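You operate a simulated robot arm through the tools that you are given. There is no shell and no other tool.

You run a simulated robot arm. Do the job below in one go: nothing can be reset, and whatever is moved stays where it is left.

Task
Clamp the filled dome mould, turn it over to drain, turn it back and unclamp it.
Fine: it lies in the turning frame; both clamps closed before it turns; it drains into the catch tray until only shells are left. Where these are worked on the way, their far stop is far enough and under half their travel is too little: turning frame.

The check looks at the end state, three seconds after you hand in, the way a careful person would. Anything else that was tipped, shoved, dropped, spilled or broken makes it a failure.

Robot
A 7-joint arm with a two-finger parallel gripper, fixed in place. Base frame: the origin is on the floor under the middle of its stand, x ahead of it, y to its left, z up; the work surface is at about z = 880. Lengths are in mm, angles in degrees, forces in N, time in s.
It reaches about 1147 mm from its shoulder. Its first joint turns from -166.0 to 166.0 degrees. Payload 3.43 kg.
Tool frame: the origin (TCP) lies between the finger pads and is the grasp point; the fingertips stand 30 mm ahead of it; z points along the fingers, y is the line along which they close. The gripper opens to 94 mm. The fingers are 28 mm wide and 10 mm thick; the gripper's body (50 by 96 mm) begins 55 mm behind the TCP.
Orientation is that of the tool frame in the base frame, as a unit quaternion [w, x, y, z]. With the fingers straight down and closing along the base's y, the tool's x points along the base's -x, its y along +y and its z along -z.

Tools
- The arm moves only by the tool apply_moves. Its arguments are lists of equal length, an entry for each row: "offset": the shift along the tool's x, y, z in units of 250 mm (1.0 is 250 mm), a list of three; "delta_rot": the turn, a rotation vector about the tool's x, y, z in units of 180 degrees (1.0 is 180 degrees), a list of three; "hand": the gripper command, from -1 (fully open) to 1 (shut), values between in proportion. In form: {"offset": [[dx, dy, dz], ...], "delta_rot": [[ax, ay, az], ...], "hand": [hand, ...]}. A call has 1 to 20 rows; each row is the pose to reach, as a shift and turn from the pose commanded when the call began, along the tool's axes at that moment. A call with a number of a shift or a turn outside -1 to 1 is refused whole. A row lasts 0.2 s, in which the tool goes at most 50 mm and 8.6 degrees; a call with a longer step from one row to the next is refused whole, and so is a gripper value outside its range. A pose out of reach is approached as far as the arm can. The call stops where the force on the tool passes 90 N (or 10 N more than at its start, if that is more) or the arm is blocked; 0.2 s more then pass. The fingers move at their own pace (about 45 mm/s each) and stop on an object; they squeeze with about 40 N. The grip force told is the motor's: it shows also when the fingers shut on nothing. Time passes only in rows, and 0.2 s behind the last, so rows that repeat a pose let the fingers close. The reply holds the time, the measured pose of the TCP, the force on the tool along the base axes, the opening and the grip force, in the units named above and with some noise, with the torque about the TCP (base axes, N m) and any sound that the robot's microphone picked up.
- Cameras (640 x 400 px; columns grow to the right, rows downward): "scene" is fixed at [47.9, 498.8, 1617.6]; the picture's right is [-0.47, -0.88, 0.00], its down [-0.40, 0.22, -0.89] and it looks along [0.78, -0.42, -0.46] (base axes); focal length 320 px, centre (320, 200). "wrist" rides on the gripper at [76, 14, -103] in the tool frame; the picture's right is [-0.18, 0.98, 0.00], its down [-0.75, -0.14, -0.64] and it looks along [-0.63, -0.12, 0.77] (tool axes); focal length 243 px, centre (320, 200). There is no depth. A picture from a camera that has moved, and an enlarged one, comes with that camera's place and axes in the base frame and with its lens.
- snapshot(camera): a new picture of that camera. No time passes.
- zoom(camera, box): a new picture of the part [left, top, right, bottom] of that camera's present view, enlarged. No time passes.
- sign_off(): hands the job in; it is judged then, once.

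Nothing tells you positions but the pictures and the camera data. Unless the task says otherwise, let go and move clear before handing in.

The tools are called after ">>>" as a command line: name --argument value ..., lists and objects as JSON in quotes. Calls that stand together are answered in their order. apply_moves: Moves the arm, as the interface text tells. Its arguments: {"type":"object","properties":{"offset":{"type":"array"},"delta_rot":{"type":"array"},"hand":{"type":"array"}},"required":["offset","delta_rot","hand"]} The other tools are called the same way: snapshot (camera) takes a picture; zoom (camera, box) takes an enlarged picture of a part of a camera's view; sign_off () hands the job in.

At the start:

```text
clock: 0.0
eef_pos: [641.9, 36.3, 1422.6]
tcp_rot: [0.0, 0.0, 1.0, 0.0]
force: [-0.5, -0.3, -1.2]
ft_torque: [0.03, 0.0, 0.01]
opening: 94.0
grasp_force: 0.1
```

scene: 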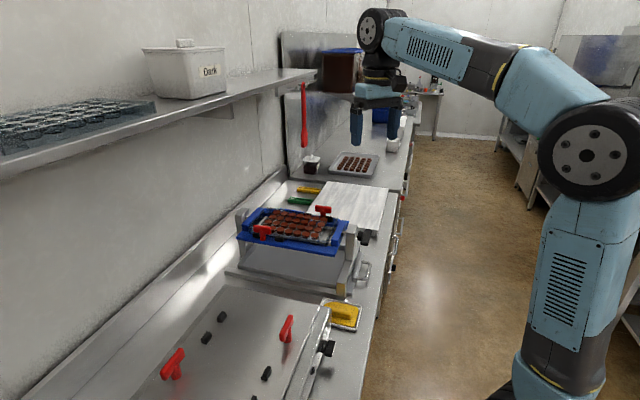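
wrist: 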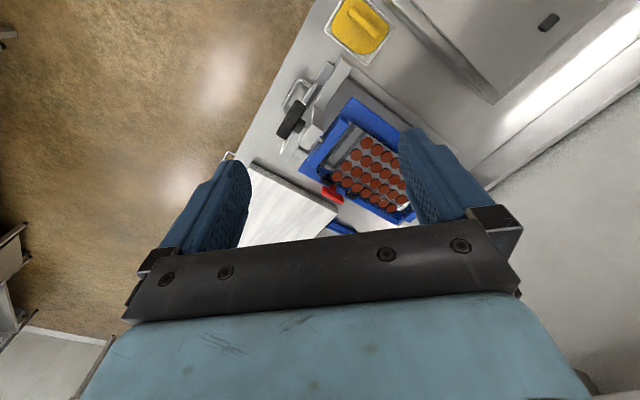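

The blue turning frame with the filled mould and two red clamps sits in the middle of the bench, with a black-handled knob on its right side. I'll zoom in to work out the geometry before moving anything.

>>> zoom --camera "scene" --box '[220, 170, 400, 320]'

>>> zoom --camera "wrist" --box '[240, 50, 440, 250]'

>>> zoom --camera "scene" --box '[130, 260, 400, 400]'

```text
2.67 times, centred on (310, 245) of scene
camera zoom: at [47.9, 498.8, 1617.6], right [-0.47, -0.88, 0.0], down [-0.4, 0.22, -0.89], along [0.78, -0.42, -0.46], focal length 853 px, centre (347, 80)
```

zoom: 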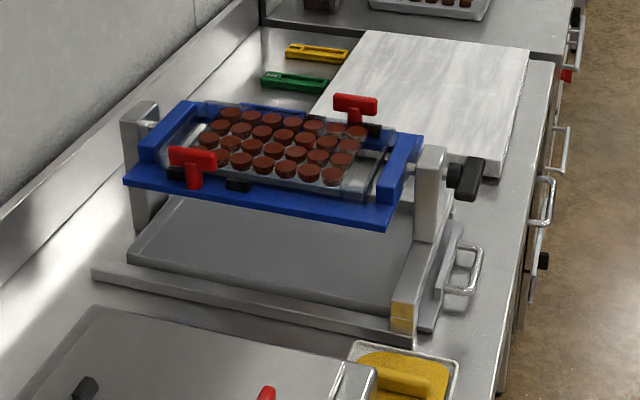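

```text
2.00 times, centred on (340, 150) of wrist
camera zoom: at [565.5, 50.6, 1526.0], right [0.18, 0.98, 0.0], down [0.75, -0.14, 0.64], along [0.63, -0.12, -0.77], focal length 485 px, centre (280, 300)
```

zoom: 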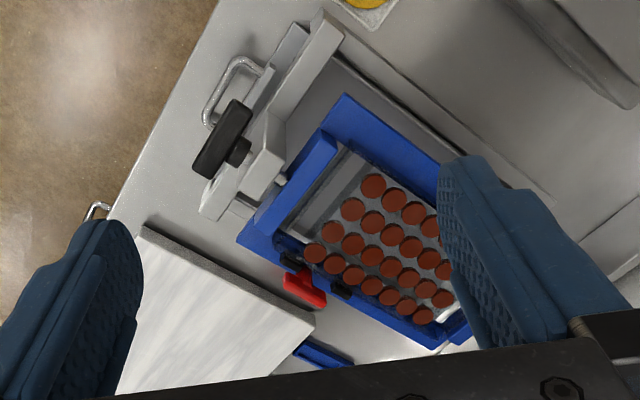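

```text
2.37 times, centred on (265, 330) of scene
camera zoom: at [47.9, 498.8, 1617.6], right [-0.47, -0.88, 0.0], down [-0.4, 0.22, -0.89], along [0.78, -0.42, -0.46], focal length 758 px, centre (450, -108)
```

zoom: 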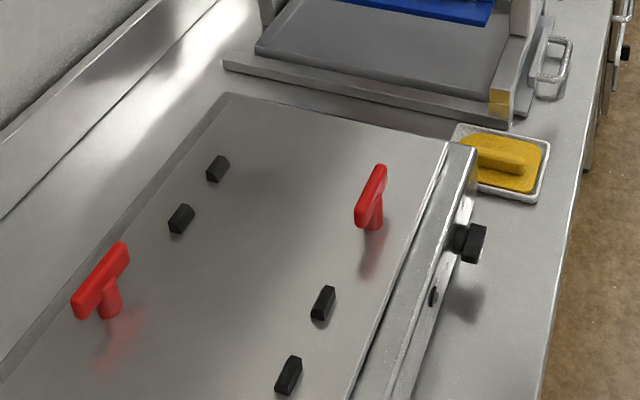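

The bench runs diagonally, about 45° to my x axis, and the turning axis points from the black T-handle towards the wall. I'll move the wrist camera closer and line it up with the bench to look at the clamps and handle.

>>> apply_moves --offset '[[-0.071, -0.002, 0.118], [-0.143, -0.004, 0.236], [-0.214, -0.006, 0.354], [-0.285, -0.008, 0.472], [-0.357, -0.01, 0.59], [-0.428, -0.012, 0.708], [-0.428, -0.012, 0.708]]' --delta_rot '[[0, 0, -0.04], [0, 0, -0.08], [0, 0, -0.12], [0, 0, -0.16], [0, 0, -0.2], [0, 0, -0.239], [0, 0, -0.239]]' --hand '[-1, -1, -1, -1, -1, -1, -1]'

>>> snapshot --camera "wrist"

>>> snapshot --camera "scene"

```text
clock: 1.6
eef_pos: [749.6, 32.0, 1245.6]
tcp_rot: [0.001, -0.367, 0.93, 0.0]
force: [0.0, 0.9, 0.8]
ft_torque: [0.0, -0.02, -0.02]
opening: 94.0
grasp_force: 0.0
```

```text
taken
camera wrist: at [684.2, -9.4, 1347.8], right [-0.54, 0.84, 0.0], down [0.65, 0.41, 0.64], along [0.54, 0.34, -0.77], focal length 243 px, centre (320, 200)
```

wrist: 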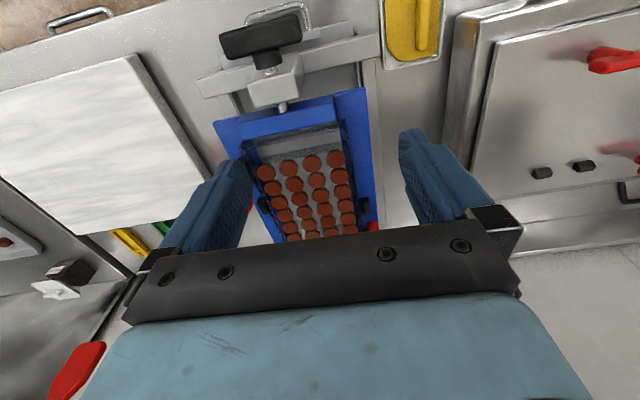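

```text
taken
```

scene: 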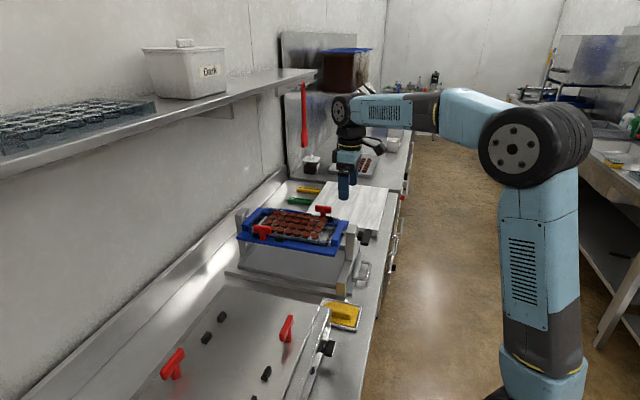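

>>> zoom --camera "wrist" --box '[190, 0, 410, 140]'

>>> zoom --camera "wrist" --box '[220, 120, 420, 250]'

>>> zoom --camera "scene" --box '[230, 195, 350, 265]'

>>> zoom --camera "scene" --box '[320, 190, 400, 300]'

```text
2.86 times, centred on (300, 70) of wrist
camera zoom: at [684.2, -9.4, 1347.8], right [-0.54, 0.84, 0.0], down [0.65, 0.41, 0.64], along [0.54, 0.34, -0.77], focal length 693 px, centre (377, 571)
```

zoom: 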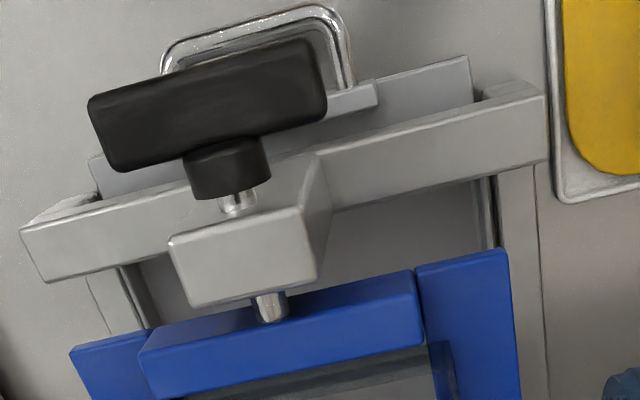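

```text
3.08 times, centred on (320, 185) of wrist
camera zoom: at [684.2, -9.4, 1347.8], right [-0.54, 0.84, 0.0], down [0.65, 0.41, 0.64], along [0.54, 0.34, -0.77], focal length 746 px, centre (320, 246)
```

zoom: 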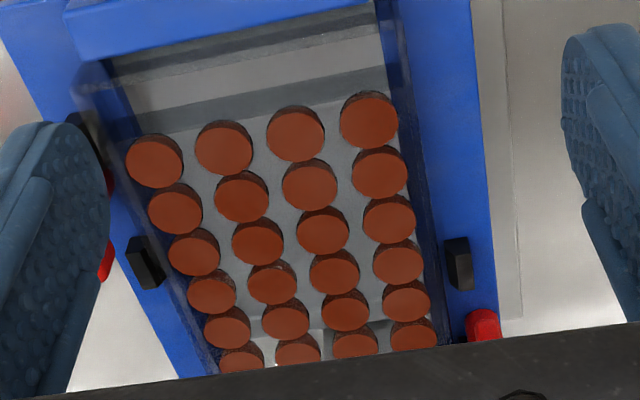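

```text
5.33 times, centred on (290, 230) of scene
camera zoom: at [47.9, 498.8, 1617.6], right [-0.47, -0.88, 0.0], down [-0.4, 0.22, -0.89], along [0.78, -0.42, -0.46], focal length 1706 px, centre (480, 40)
```

zoom: 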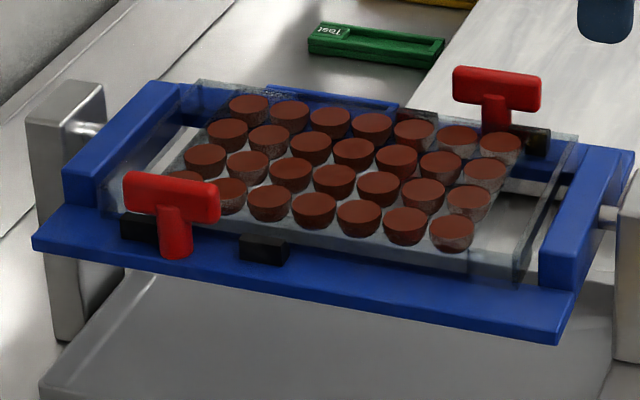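

```text
3.64 times, centred on (360, 245) of scene
camera zoom: at [47.9, 498.8, 1617.6], right [-0.47, -0.88, 0.0], down [-0.4, 0.22, -0.89], along [0.78, -0.42, -0.46], focal length 1164 px, centre (174, 36)
```

zoom: 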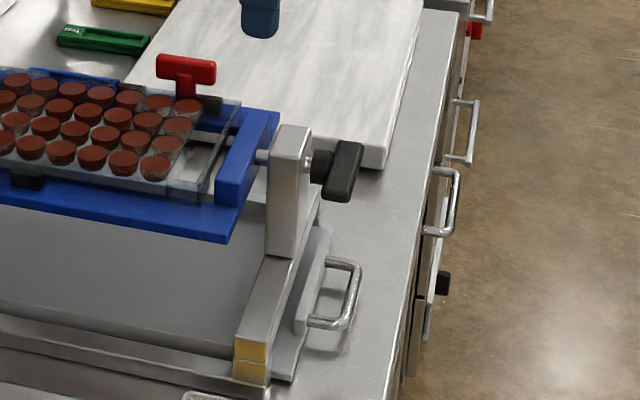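

The red clamps are T-bars on posts beside the mould, lying parallel to the frame edge, so they're probably open. I'll take a closer look at each one before touching it, starting with the left-hand clamp.

>>> apply_moves --offset '[[-0.12, 0.078, 0.024], [-0.24, 0.156, 0.048], [-0.36, 0.235, 0.072], [-0.479, 0.313, 0.096], [-0.479, 0.313, 0.096]]' --delta_rot '[[0, 0, 0], [0, 0, 0], [0, 0, 0], [0, 0, 0], [0, 0, 0]]' --hand '[-1, -1, -1, -1, -1]'

>>> snapshot --camera "wrist"

>>> snapshot --camera "scene"

>>> zoom --camera "wrist" --box '[220, 90, 420, 230]'

```text
clock: 2.8
eef_pos: [782.6, 173.1, 1222.2]
tcp_rot: [0.0, -0.367, 0.93, 0.001]
force: [0.3, -0.1, 0.0]
ft_torque: [0.01, 0.02, -0.02]
opening: 94.1
grasp_force: 0.0
```

```text
taken
camera wrist: at [717.0, 132.7, 1324.4], right [-0.54, 0.84, 0.0], down [0.65, 0.41, 0.64], along [0.54, 0.34, -0.77], focal length 243 px, centre (320, 200)
```

wrist: 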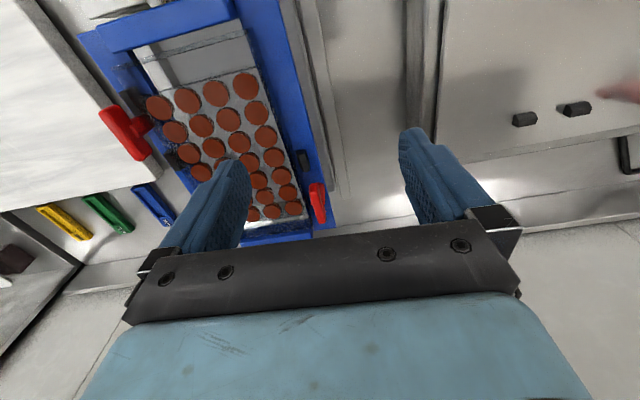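

```text
taken
```

scene: 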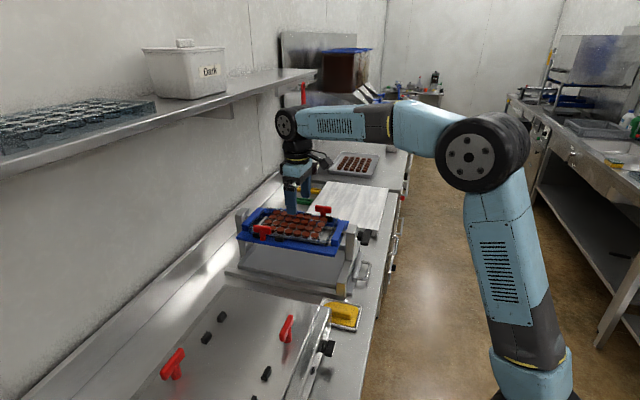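

```text
2.86 times, centred on (320, 160) of wrist
camera zoom: at [717.0, 132.7, 1324.4], right [-0.54, 0.84, 0.0], down [0.65, 0.41, 0.64], along [0.54, 0.34, -0.77], focal length 693 px, centre (320, 314)
```

zoom: 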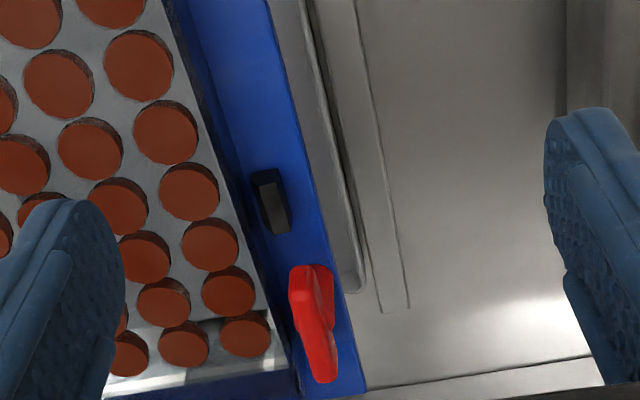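

>>> zoom --camera "scene" --box '[160, 40, 360, 165]'

>>> zoom --camera "scene" --box '[0, 80, 200, 205]'

>>> zoom --camera "scene" --box '[240, 90, 400, 210]'

>>> zoom --camera "wrist" --box '[60, 0, 300, 200]'

```text
3.20 times, centred on (260, 102) of scene
camera zoom: at [47.9, 498.8, 1617.6], right [-0.47, -0.88, 0.0], down [-0.4, 0.22, -0.89], along [0.78, -0.42, -0.46], focal length 1024 px, centre (512, 512)
```

zoom: 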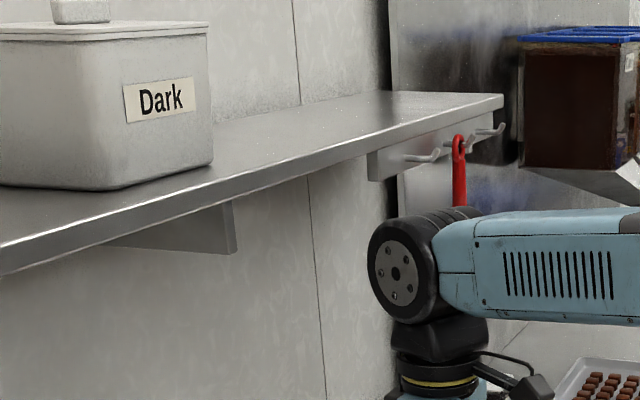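

```text
3.20 times, centred on (100, 142) of scene
camera zoom: at [47.9, 498.8, 1617.6], right [-0.47, -0.88, 0.0], down [-0.4, 0.22, -0.89], along [0.78, -0.42, -0.46], focal length 1024 px, centre (1024, 384)
```

zoom: 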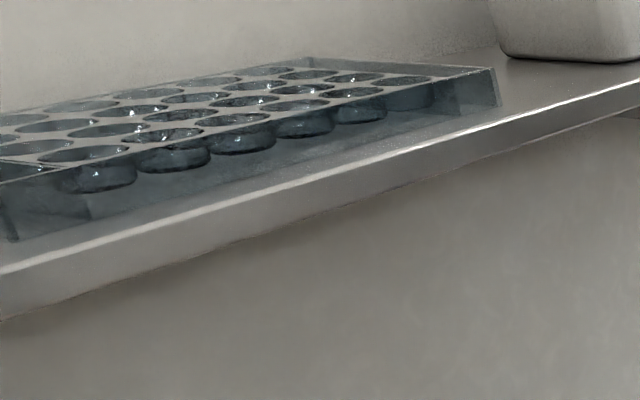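

```text
3.33 times, centred on (320, 150) of scene
camera zoom: at [47.9, 498.8, 1617.6], right [-0.47, -0.88, 0.0], down [-0.4, 0.22, -0.89], along [0.78, -0.42, -0.46], focal length 1067 px, centre (320, 367)
```

zoom: 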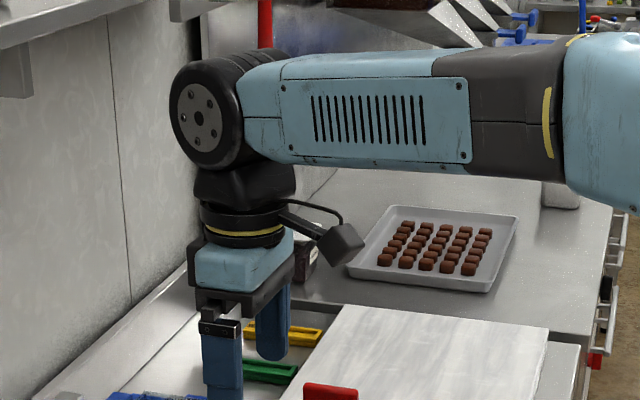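

```text
2.00 times, centred on (180, 100) of wrist
camera zoom: at [717.0, 132.7, 1324.4], right [-0.54, 0.84, 0.0], down [0.65, 0.41, 0.64], along [0.54, 0.34, -0.77], focal length 485 px, centre (600, 400)
```

zoom: 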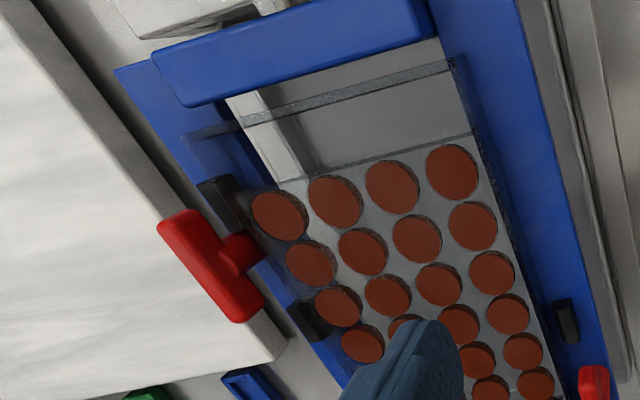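

The clamp bars sit at about z 1046: left clamp A near (920, 250), right clamp B near (947, 1). I'll hover above A, staying below the shelf, to line up.

>>> apply_moves --offset '[[-0.123, -0.03, 0.058], [-0.245, -0.061, 0.115], [-0.368, -0.091, 0.173], [-0.49, -0.122, 0.23], [-0.613, -0.152, 0.288], [-0.613, -0.152, 0.288]]' --delta_rot '[[0, 0, 0], [0, 0, 0], [0, 0, 0], [0, 0, 0], [0, 0, 0], [0, 0, 0]]' --hand '[-0.5, -0.2, 0, 0, 0, 0]'

>>> snapshot --camera "wrist"

>>> snapshot --camera "scene"

>>> zoom --camera "wrist" --box '[220, 60, 420, 200]'

>>> zoom --camera "scene" --box '[210, 90, 370, 270]'

```text
clock: 4.2
eef_pos: [923.0, 247.4, 1148.3]
tcp_rot: [-0.001, -0.366, 0.93, -0.001]
force: [0.5, -0.6, -0.2]
ft_torque: [0.0, 0.05, 0.02]
opening: 46.9
grasp_force: 0.0
```

```text
taken
camera wrist: at [856.3, 206.7, 1251.1], right [-0.54, 0.84, 0.0], down [0.65, 0.41, 0.64], along [0.54, 0.34, -0.77], focal length 243 px, centre (320, 200)
```

wrist: 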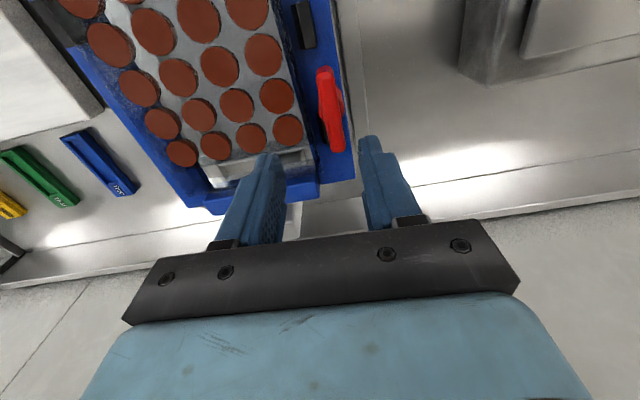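

```text
taken
```

scene: 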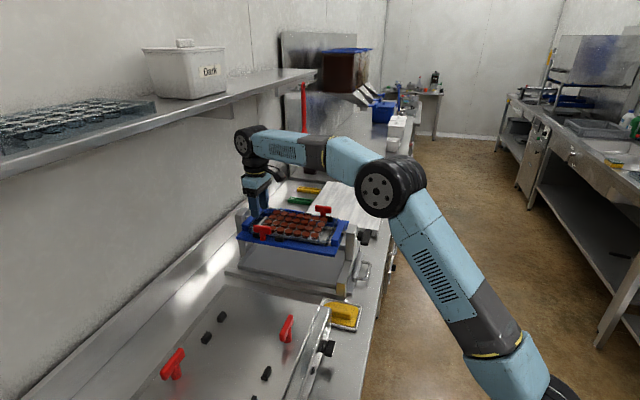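

```text
2.86 times, centred on (320, 130) of wrist
camera zoom: at [856.3, 206.7, 1251.1], right [-0.54, 0.84, 0.0], down [0.65, 0.41, 0.64], along [0.54, 0.34, -0.77], focal length 693 px, centre (320, 400)
```

zoom: 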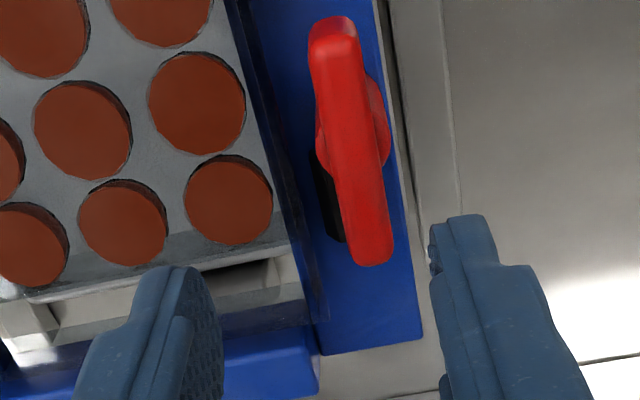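

```text
2.22 times, centred on (290, 180) of scene
camera zoom: at [47.9, 498.8, 1617.6], right [-0.47, -0.88, 0.0], down [-0.4, 0.22, -0.89], along [0.78, -0.42, -0.46], focal length 711 px, centre (387, 244)
```

zoom: 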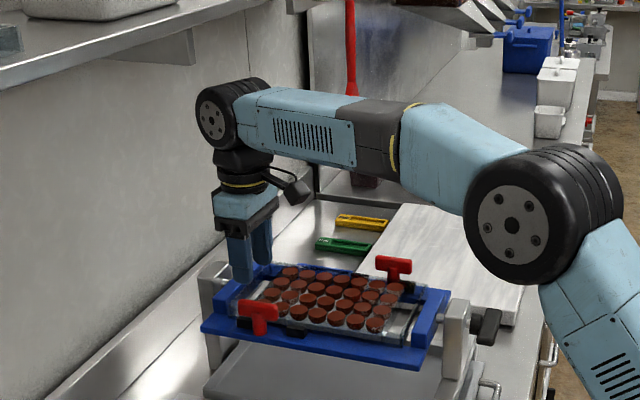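

The left clamp's bar shows up about 10 mm off the gripper axis. I'll correct that and lower part way, then check the heights from the side.

>>> apply_moves --offset '[[0.035, 0.042, 0.0], [0.035, 0.042, 0.08], [0.035, 0.042, 0.14], [0.035, 0.042, 0.14]]' --delta_rot '[[0, 0, -0.005], [0, 0, -0.005], [0, 0, -0.005], [0, 0, -0.005]]' --hand '[0, 0, 0, 0]'

>>> zoom --camera "wrist" --box '[220, 60, 420, 200]'

>>> zoom --camera "scene" --box '[220, 160, 340, 260]'

```text
clock: 5.2
eef_pos: [908.0, 250.8, 1116.6]
tcp_rot: [0.0, -0.374, 0.927, 0.0]
force: [0.3, -0.4, -0.5]
ft_torque: [0.01, 0.04, 0.01]
opening: 47.0
grasp_force: 0.2
```

```text
2.86 times, centred on (320, 130) of wrist
camera zoom: at [842.0, 207.7, 1218.2], right [-0.55, 0.84, 0.0], down [0.64, 0.42, 0.64], along [0.54, 0.35, -0.77], focal length 693 px, centre (320, 400)
```

zoom: 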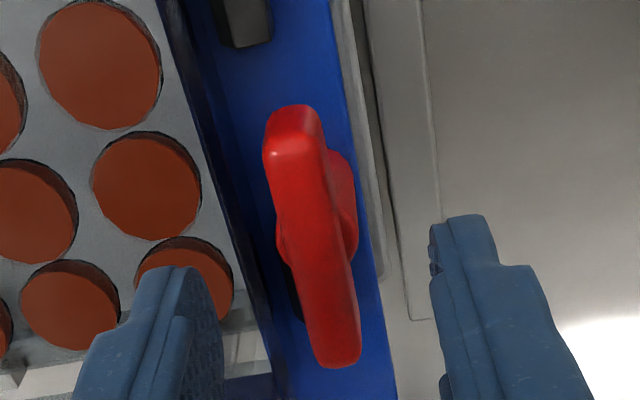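

```text
4.00 times, centred on (280, 210) of scene
camera zoom: at [47.9, 498.8, 1617.6], right [-0.47, -0.88, 0.0], down [-0.4, 0.22, -0.89], along [0.78, -0.42, -0.46], focal length 1280 px, centre (480, 160)
```

zoom: 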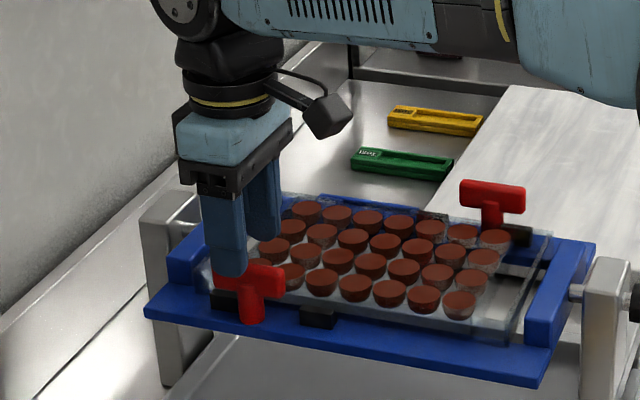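

>>> apply_moves --offset '[[-0.01, -0.009, 0.04], [-0.01, -0.009, 0.09], [-0.01, -0.009, 0.138], [-0.01, -0.009, 0.138]]' --delta_rot '[[0, 0, 0], [0, 0, 0], [0, 0, 0], [0, 0, 0]]' --hand '[0, 0, 0, 0]'

>>> zoom --camera "wrist" --box '[220, 60, 420, 200]'

>>> zoom --camera "scene" --box '[230, 190, 310, 260]'

```text
clock: 6.2
eef_pos: [911.4, 251.1, 1080.0]
tcp_rot: [0.0, -0.374, 0.927, 0.0]
force: [-0.4, 0.1, -0.1]
ft_torque: [-0.02, -0.02, 0.03]
opening: 46.8
grasp_force: 0.0
```

```text
2.86 times, centred on (320, 130) of wrist
camera zoom: at [846.0, 208.1, 1184.0], right [-0.55, 0.84, 0.0], down [0.64, 0.42, 0.64], along [0.54, 0.35, -0.77], focal length 693 px, centre (320, 400)
```

zoom: 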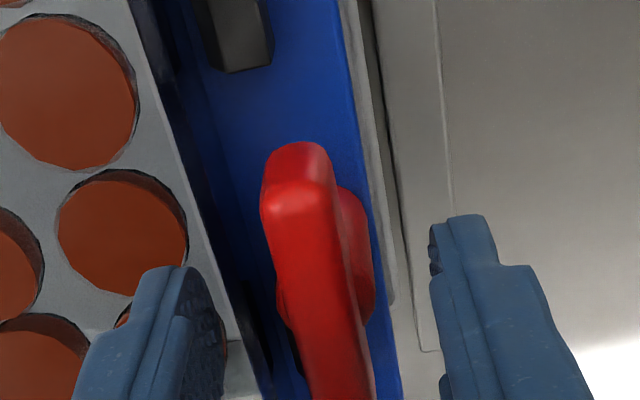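

```text
5.71 times, centred on (270, 225) of scene
camera zoom: at [47.9, 498.8, 1617.6], right [-0.47, -0.88, 0.0], down [-0.4, 0.22, -0.89], along [0.78, -0.42, -0.46], focal length 1828 px, centre (606, 57)
```

zoom: 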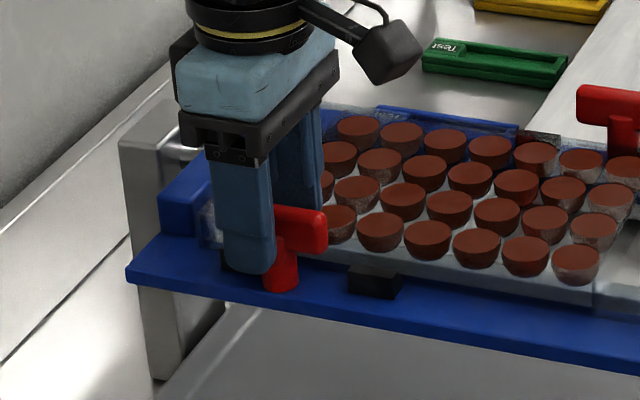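

The fingers straddle the left clamp's bar, which is parallel to them and about 2 mm off centre. I'll centre and close the grip.

>>> apply_moves --offset '[[0, 0.008, 0.0], [0, 0.008, 0.0], [0, 0.008, 0.0], [0, 0.008, 0.0], [0, 0.008, 0.0]]' --delta_rot '[[0, 0, 0], [0, 0, 0], [0, 0, 0], [0, 0, 0], [0, 0, 0]]' --hand '[0, 1, 1, 1, 1]'

>>> zoom --camera "wrist" --box '[220, 60, 420, 200]'

>>> zoom --camera "scene" --box '[230, 190, 310, 260]'

```text
clock: 7.4
eef_pos: [909.8, 251.6, 1081.3]
tcp_rot: [0.0, -0.373, 0.928, 0.0]
force: [3.2, -1.4, 0.3]
ft_torque: [-0.12, -0.31, 0.0]
opening: 20.6
grasp_force: 45.2
```

```text
2.86 times, centred on (320, 130) of wrist
camera zoom: at [844.8, 209.1, 1183.6], right [-0.55, 0.84, 0.0], down [0.64, 0.42, 0.64], along [0.54, 0.35, -0.77], focal length 693 px, centre (320, 400)
```

zoom: 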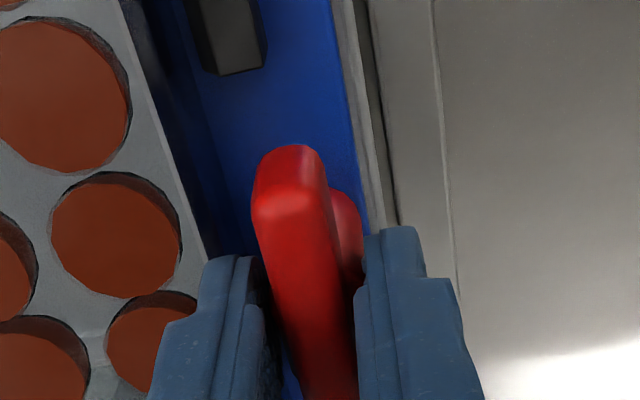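

```text
5.71 times, centred on (270, 225) of scene
camera zoom: at [47.9, 498.8, 1617.6], right [-0.47, -0.88, 0.0], down [-0.4, 0.22, -0.89], along [0.78, -0.42, -0.46], focal length 1828 px, centre (606, 57)
```

zoom: 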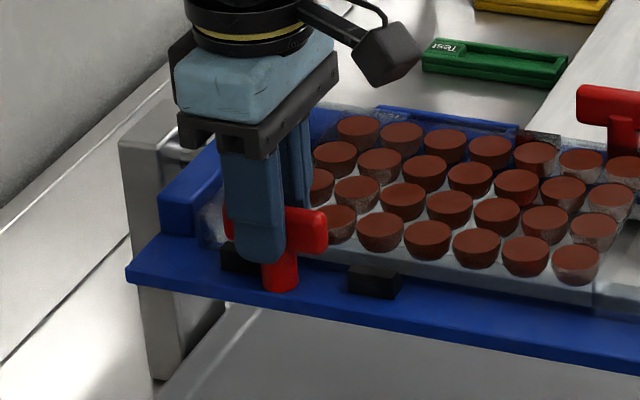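

>>> apply_moves --offset '[[0, 0, 0], [0, 0, 0]]' --delta_rot '[[0, 0, 0.02], [0, 0, 0.035]]' --hand '[1, 1]'

```text
clock: 8.0
eef_pos: [910.3, 251.1, 1079.7]
tcp_rot: [-0.001, -0.322, 0.947, 0.0]
force: [1.4, -1.6, -1.0]
ft_torque: [-0.25, -0.16, 0.29]
opening: 20.5
grasp_force: 44.6
```

>>> zoom --camera "wrist" --box '[220, 60, 420, 200]'

>>> zoom --camera "scene" --box '[230, 190, 310, 260]'

```text
2.86 times, centred on (320, 130) of wrist
camera zoom: at [840.8, 216.6, 1183.6], right [-0.45, 0.89, 0.0], down [0.68, 0.35, 0.64], along [0.57, 0.29, -0.77], focal length 693 px, centre (320, 400)
```

zoom: 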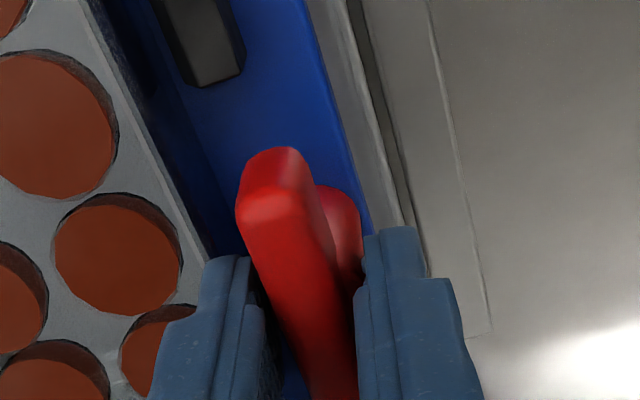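

```text
5.71 times, centred on (270, 225) of scene
camera zoom: at [47.9, 498.8, 1617.6], right [-0.47, -0.88, 0.0], down [-0.4, 0.22, -0.89], along [0.78, -0.42, -0.46], focal length 1828 px, centre (606, 57)
```

zoom: 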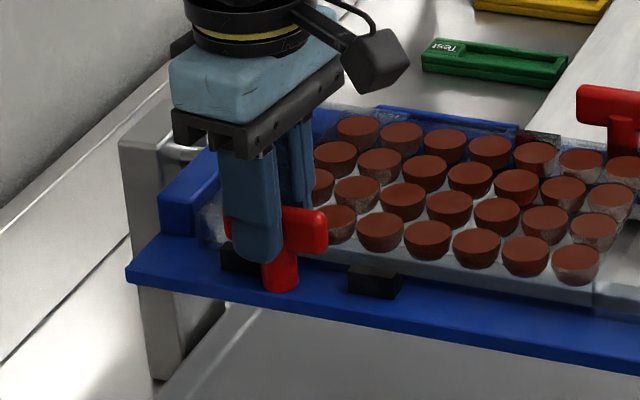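

The bar didn't move that way: the gripper just slipped around it. I'll go back and test the other direction.

>>> apply_moves --offset '[[0, 0, 0], [0, 0, 0], [0, 0, 0], [0, 0, 0]]' --delta_rot '[[0, 0, -0.035], [0, 0, -0.06], [0, 0, -0.09], [0, 0, -0.09]]' --hand '[1, 1, 1, 1]'

>>> zoom --camera "wrist" --box '[220, 60, 420, 200]'

>>> zoom --camera "scene" --box '[230, 190, 310, 260]'

```text
clock: 9.0
eef_pos: [910.0, 250.5, 1080.1]
tcp_rot: [-0.001, -0.453, 0.891, 0.0]
force: [3.0, -2.5, 5.3]
ft_torque: [-0.54, -0.16, 0.02]
opening: 20.3
grasp_force: 45.0
```

```text
2.86 times, centred on (320, 130) of wrist
camera zoom: at [853.1, 198.8, 1183.4], right [-0.68, 0.73, 0.0], down [0.56, 0.53, 0.64], along [0.47, 0.44, -0.77], focal length 693 px, centre (320, 400)
```

zoom: 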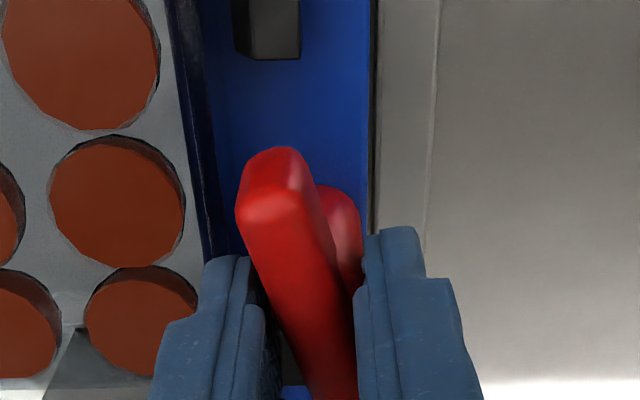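

```text
5.71 times, centred on (270, 225) of scene
camera zoom: at [47.9, 498.8, 1617.6], right [-0.47, -0.88, 0.0], down [-0.4, 0.22, -0.89], along [0.78, -0.42, -0.46], focal length 1828 px, centre (606, 57)
```

zoom: 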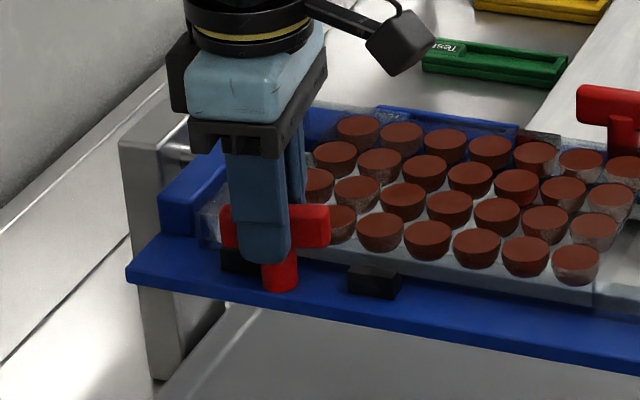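

It turns counter-clockwise seen from above, so I'll keep turning that way towards the closed position.

>>> apply_moves --offset '[[0, 0, 0], [0, 0, 0], [0, 0, 0], [0, 0, 0], [0, 0, 0], [0, 0, 0]]' --delta_rot '[[0, 0, -0.04], [0, 0, -0.08], [0, 0, -0.12], [0, 0, -0.16], [0, 0, -0.2], [0, 0, -0.2]]' --hand '[1, 1, 1, 1, 1, 1]'

>>> snapshot --camera "wrist"

>>> zoom --camera "scene" --box '[220, 90, 360, 260]'

>>> zoom --camera "scene" --box '[230, 190, 310, 260]'

```text
clock: 10.4
eef_pos: [909.2, 251.8, 1081.7]
tcp_rot: [-0.001, 0.707, -0.707, 0.0]
force: [-2.8, -1.7, 2.0]
ft_torque: [-0.01, -0.2, 0.0]
opening: 20.3
grasp_force: 44.9
```

```text
taken
camera wrist: at [894.5, 175.9, 1183.4], right [-0.98, 0.19, 0.0], down [0.14, 0.75, 0.64], along [0.12, 0.63, -0.77], focal length 243 px, centre (320, 200)
```

wrist: 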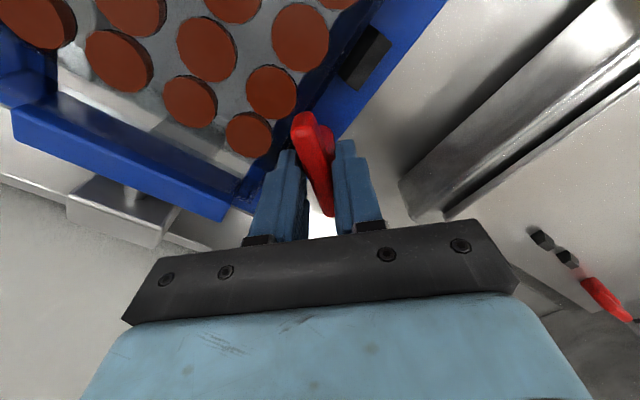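

```text
2.35 times, centred on (290, 175) of scene
camera zoom: at [47.9, 498.8, 1617.6], right [-0.47, -0.88, 0.0], down [-0.4, 0.22, -0.89], along [0.78, -0.42, -0.46], focal length 753 px, centre (391, 259)
```

zoom: 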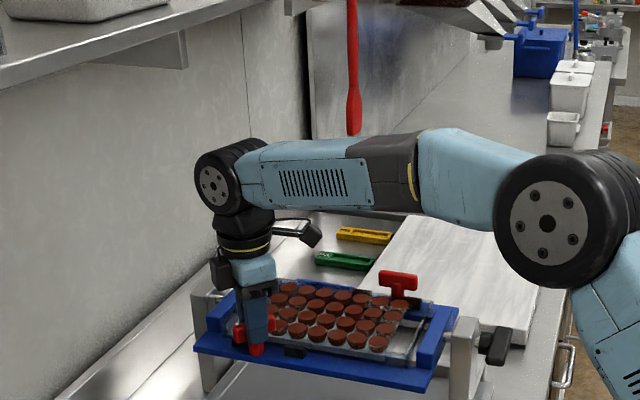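

```text
5.71 times, centred on (270, 225) of scene
camera zoom: at [47.9, 498.8, 1617.6], right [-0.47, -0.88, 0.0], down [-0.4, 0.22, -0.89], along [0.78, -0.42, -0.46], focal length 1828 px, centre (606, 57)
```

zoom: 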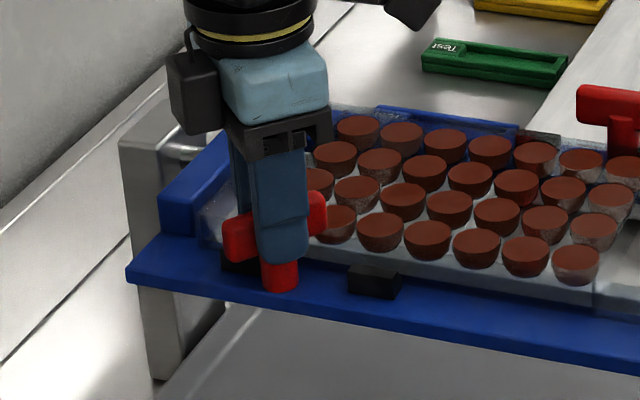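

>>> apply_moves --offset '[[0, 0, 0], [0, 0, 0], [0, 0, 0], [0, 0, 0], [0, 0, 0]]' --delta_rot '[[0, 0, -0.045], [0, 0, -0.09], [0, 0, -0.135], [0, 0, -0.18], [0, 0, -0.18]]' --hand '[1, 1, 1, 1, 1]'

>>> zoom --camera "wrist" --box '[220, 60, 420, 200]'

>>> zoom --camera "scene" --box '[230, 190, 310, 260]'

```text
clock: 11.6
eef_pos: [909.4, 252.0, 1081.4]
tcp_rot: [0.0, 0.876, -0.482, 0.0]
force: [-14.9, -4.1, 2.0]
ft_torque: [0.1, 0.23, -0.03]
opening: 20.3
grasp_force: 45.2
```

```text
2.86 times, centred on (320, 130) of wrist
camera zoom: at [937.0, 179.8, 1183.5], right [-0.93, -0.37, 0.0], down [-0.28, 0.71, 0.64], along [-0.24, 0.6, -0.77], focal length 693 px, centre (320, 400)
```

zoom: 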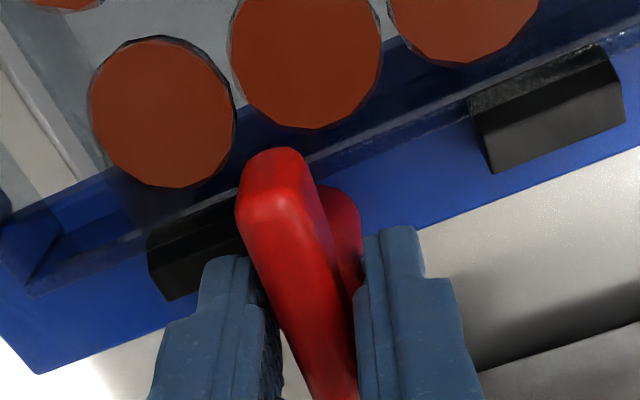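

```text
5.71 times, centred on (270, 225) of scene
camera zoom: at [47.9, 498.8, 1617.6], right [-0.47, -0.88, 0.0], down [-0.4, 0.22, -0.89], along [0.78, -0.42, -0.46], focal length 1828 px, centre (606, 57)
```

zoom: 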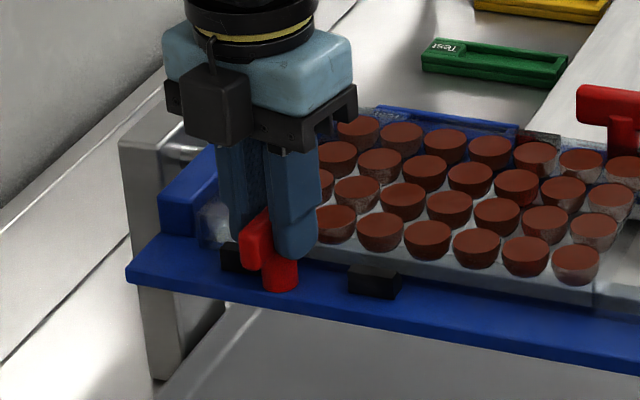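

>>> apply_moves --offset '[[0, 0, 0], [0, 0, 0], [0, 0, 0]]' --delta_rot '[[0, 0, -0.02], [0, 0, -0.04], [0, 0, -0.04]]' --hand '[1, 1, 1]'

>>> zoom --camera "wrist" --box '[220, 60, 420, 200]'

>>> zoom --camera "scene" --box '[230, 190, 310, 260]'

```text
clock: 12.4
eef_pos: [907.8, 250.0, 1081.0]
tcp_rot: [0.001, 0.904, -0.427, 0.0]
force: [-23.1, -6.5, -6.0]
ft_torque: [-0.08, 0.4, -0.42]
opening: 20.3
grasp_force: 44.3
```

```text
2.86 times, centred on (320, 130) of wrist
camera zoom: at [945.8, 183.8, 1183.6], right [-0.88, -0.48, 0.0], down [-0.37, 0.67, 0.64], along [-0.31, 0.56, -0.77], focal length 693 px, centre (320, 400)
```

zoom: 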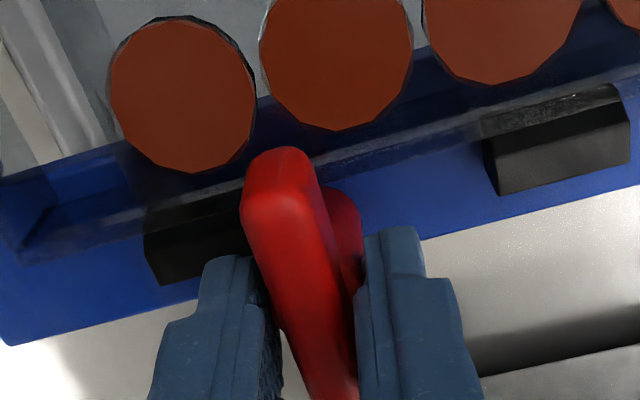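

```text
5.71 times, centred on (270, 225) of scene
camera zoom: at [47.9, 498.8, 1617.6], right [-0.47, -0.88, 0.0], down [-0.4, 0.22, -0.89], along [0.78, -0.42, -0.46], focal length 1828 px, centre (606, 57)
```

zoom: 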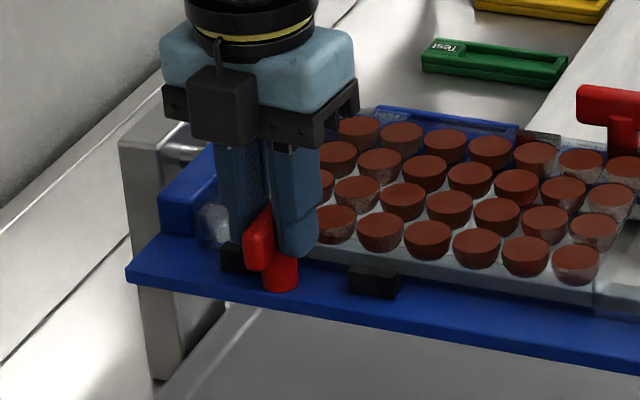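

>>> apply_moves --offset '[[0, 0, 0], [0, 0, 0], [0, 0, 0]]' --delta_rot '[[0, 0, -0.02], [0, 0, -0.035], [0, 0, -0.035]]' --hand '[1, 1, 1]'

>>> zoom --camera "wrist" --box '[220, 60, 420, 200]'

>>> zoom --camera "scene" --box '[230, 190, 310, 260]'

```text
clock: 13.2
eef_pos: [909.4, 250.5, 1081.3]
tcp_rot: [-0.001, 0.926, -0.377, 0.001]
force: [-26.9, -10.8, -6.3]
ft_torque: [-0.14, 0.53, -0.3]
opening: 20.5
grasp_force: 44.9
```

```text
2.86 times, centred on (320, 130) of wrist
camera zoom: at [952.9, 188.1, 1183.7], right [-0.82, -0.58, 0.0], down [-0.44, 0.63, 0.64], along [-0.37, 0.53, -0.77], focal length 693 px, centre (320, 400)
```

zoom: 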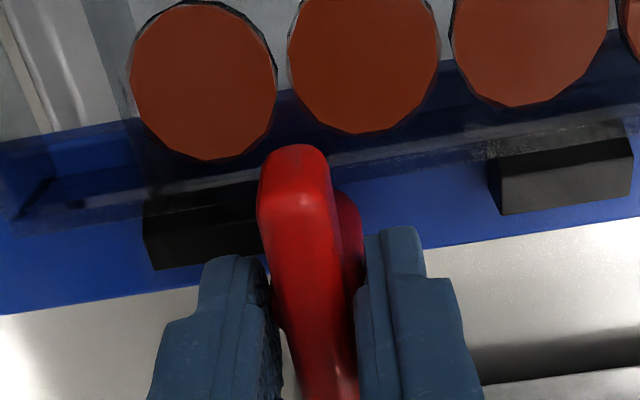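

```text
5.71 times, centred on (270, 225) of scene
camera zoom: at [47.9, 498.8, 1617.6], right [-0.47, -0.88, 0.0], down [-0.4, 0.22, -0.89], along [0.78, -0.42, -0.46], focal length 1828 px, centre (606, 57)
```

zoom: 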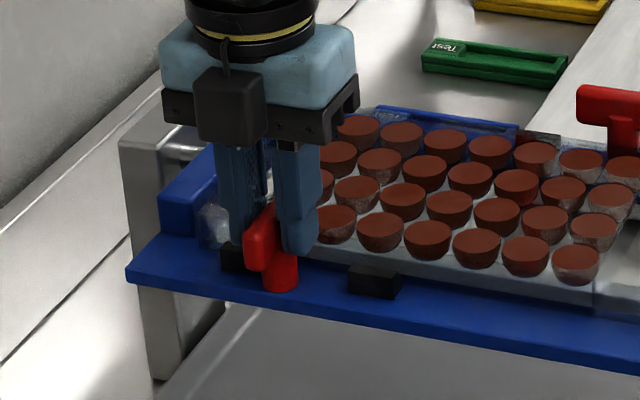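

The left clamp has reached its stop, square across the mould rim. I'll release it and lift straight up.

>>> apply_moves --offset '[[0, 0, 0], [0, 0, 0], [0, 0, 0], [0, 0, -0.1], [0, 0, -0.25], [0, 0, -0.36], [0, 0, -0.36]]' --delta_rot '[[0, 0, 0], [0, 0, 0], [0, 0, 0], [0, 0, 0], [0, 0, 0], [0, 0, 0], [0, 0, 0]]' --hand '[0, 0, 0, 0, 0, 0, 0]'

>>> snapshot --camera "wrist"

>>> zoom --camera "scene" --box '[230, 190, 350, 270]'

```text
clock: 14.8
eef_pos: [910.9, 251.7, 1171.3]
tcp_rot: [-0.001, 0.926, -0.377, 0.0]
force: [-0.8, -0.2, 0.4]
ft_torque: [0.01, 0.0, -0.01]
opening: 46.8
grasp_force: 0.0
```

```text
taken
camera wrist: at [955.1, 189.4, 1274.3], right [-0.82, -0.57, 0.0], down [-0.44, 0.63, 0.64], along [-0.37, 0.53, -0.77], focal length 243 px, centre (320, 200)
```

wrist: 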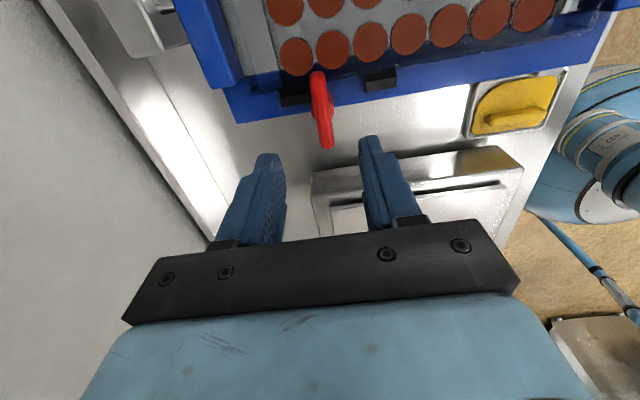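

```text
5.00 times, centred on (290, 230) of scene
camera zoom: at [47.9, 498.8, 1617.6], right [-0.47, -0.88, 0.0], down [-0.4, 0.22, -0.89], along [0.78, -0.42, -0.46], focal length 1600 px, centre (470, 50)
```

zoom: 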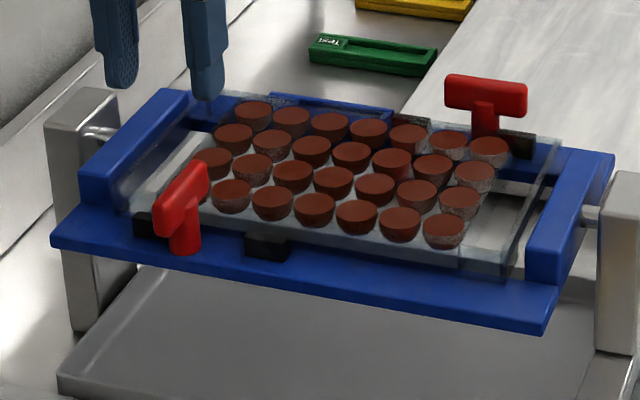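

>>> zoom --camera "wrist" --box '[240, 20, 420, 150]'

>>> zoom --camera "scene" --box '[245, 210, 305, 250]'

```text
3.08 times, centred on (330, 85) of wrist
camera zoom: at [955.1, 189.4, 1274.3], right [-0.82, -0.57, 0.0], down [-0.44, 0.63, 0.64], along [-0.37, 0.53, -0.77], focal length 746 px, centre (289, 554)
```

zoom: 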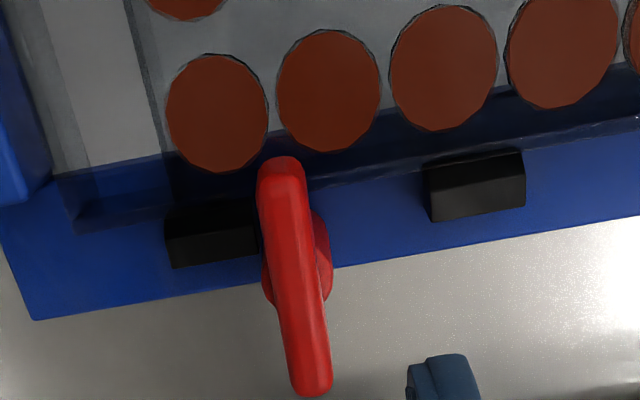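

```text
10.00 times, centred on (275, 230) of scene
camera zoom: at [47.9, 498.8, 1617.6], right [-0.47, -0.88, 0.0], down [-0.4, 0.22, -0.89], along [0.78, -0.42, -0.46], focal length 3200 px, centre (770, -100)
```

zoom: 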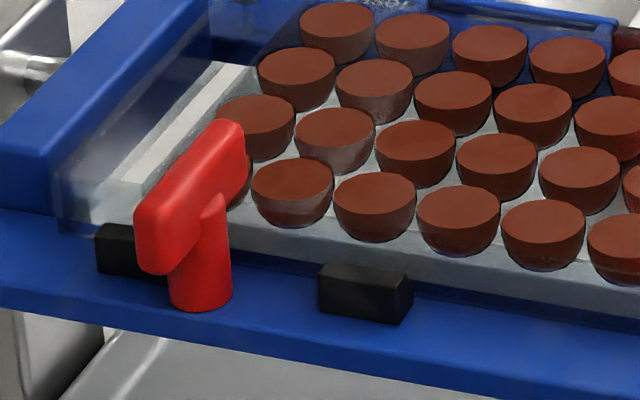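

Clamp A is closed over the rim. Next I'll move to the right-hand clamp B and turn the gripper back in line with its bar.

>>> apply_moves --offset '[[0.066, 0.0515, 0], [0.132, 0.103, 0], [0.198, 0.1545, 0], [0.264, 0.206, 0], [0.33, 0.2575, 0], [0.396, 0.309, 0], [0.462, 0.3605, 0], [0.528, 0.412, 0], [0.594, 0.4635, 0.02], [0.66, 0.515, 0.04], [0.726, 0.5665, 0.06], [0.792, 0.618, 0.08], [0.792, 0.618, 0.08]]' --delta_rot '[[0, 0, 0.0425], [0, 0, 0.085], [0, 0, 0.1275], [0, 0, 0.17], [0, 0, 0.2125], [0, 0, 0.255], [0, 0, 0.2975], [0, 0, 0.34], [0, 0, 0.3825], [0, 0, 0.425], [0, 0, 0.4675], [0, 0, 0.509], [0, 0, 0.509]]' --hand '[0, 0, 0, 0, 0, 0, 0, 0, 0, 0, 0, 0, 0]'

>>> snapshot --camera "wrist"

>>> zoom --camera "wrist" --box '[220, 60, 420, 200]'

>>> snapshot --camera "scene"

```text
clock: 17.6
eef_pos: [943.1, 2.7, 1150.5]
tcp_rot: [0.0, -0.375, 0.927, 0.0]
force: [-0.4, 0.2, 0.1]
ft_torque: [0.01, -0.02, 0.01]
opening: 47.0
grasp_force: 0.0
```

```text
taken
camera wrist: at [878.6, -39.4, 1253.0], right [-0.55, 0.83, 0.0], down [0.64, 0.42, 0.64], along [0.54, 0.35, -0.77], focal length 243 px, centre (320, 200)
```

wrist: 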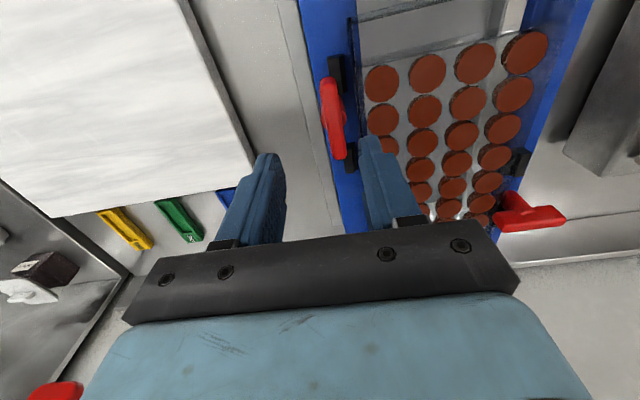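

```text
2.86 times, centred on (320, 130) of wrist
camera zoom: at [878.6, -39.4, 1253.0], right [-0.55, 0.83, 0.0], down [0.64, 0.42, 0.64], along [0.54, 0.35, -0.77], focal length 693 px, centre (320, 400)
```

zoom: 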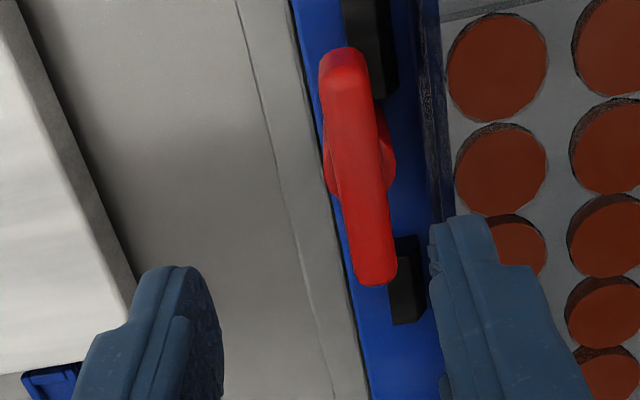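

```text
taken
```

scene: 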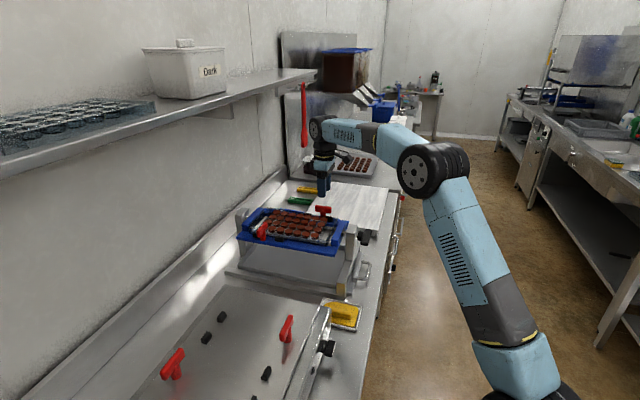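

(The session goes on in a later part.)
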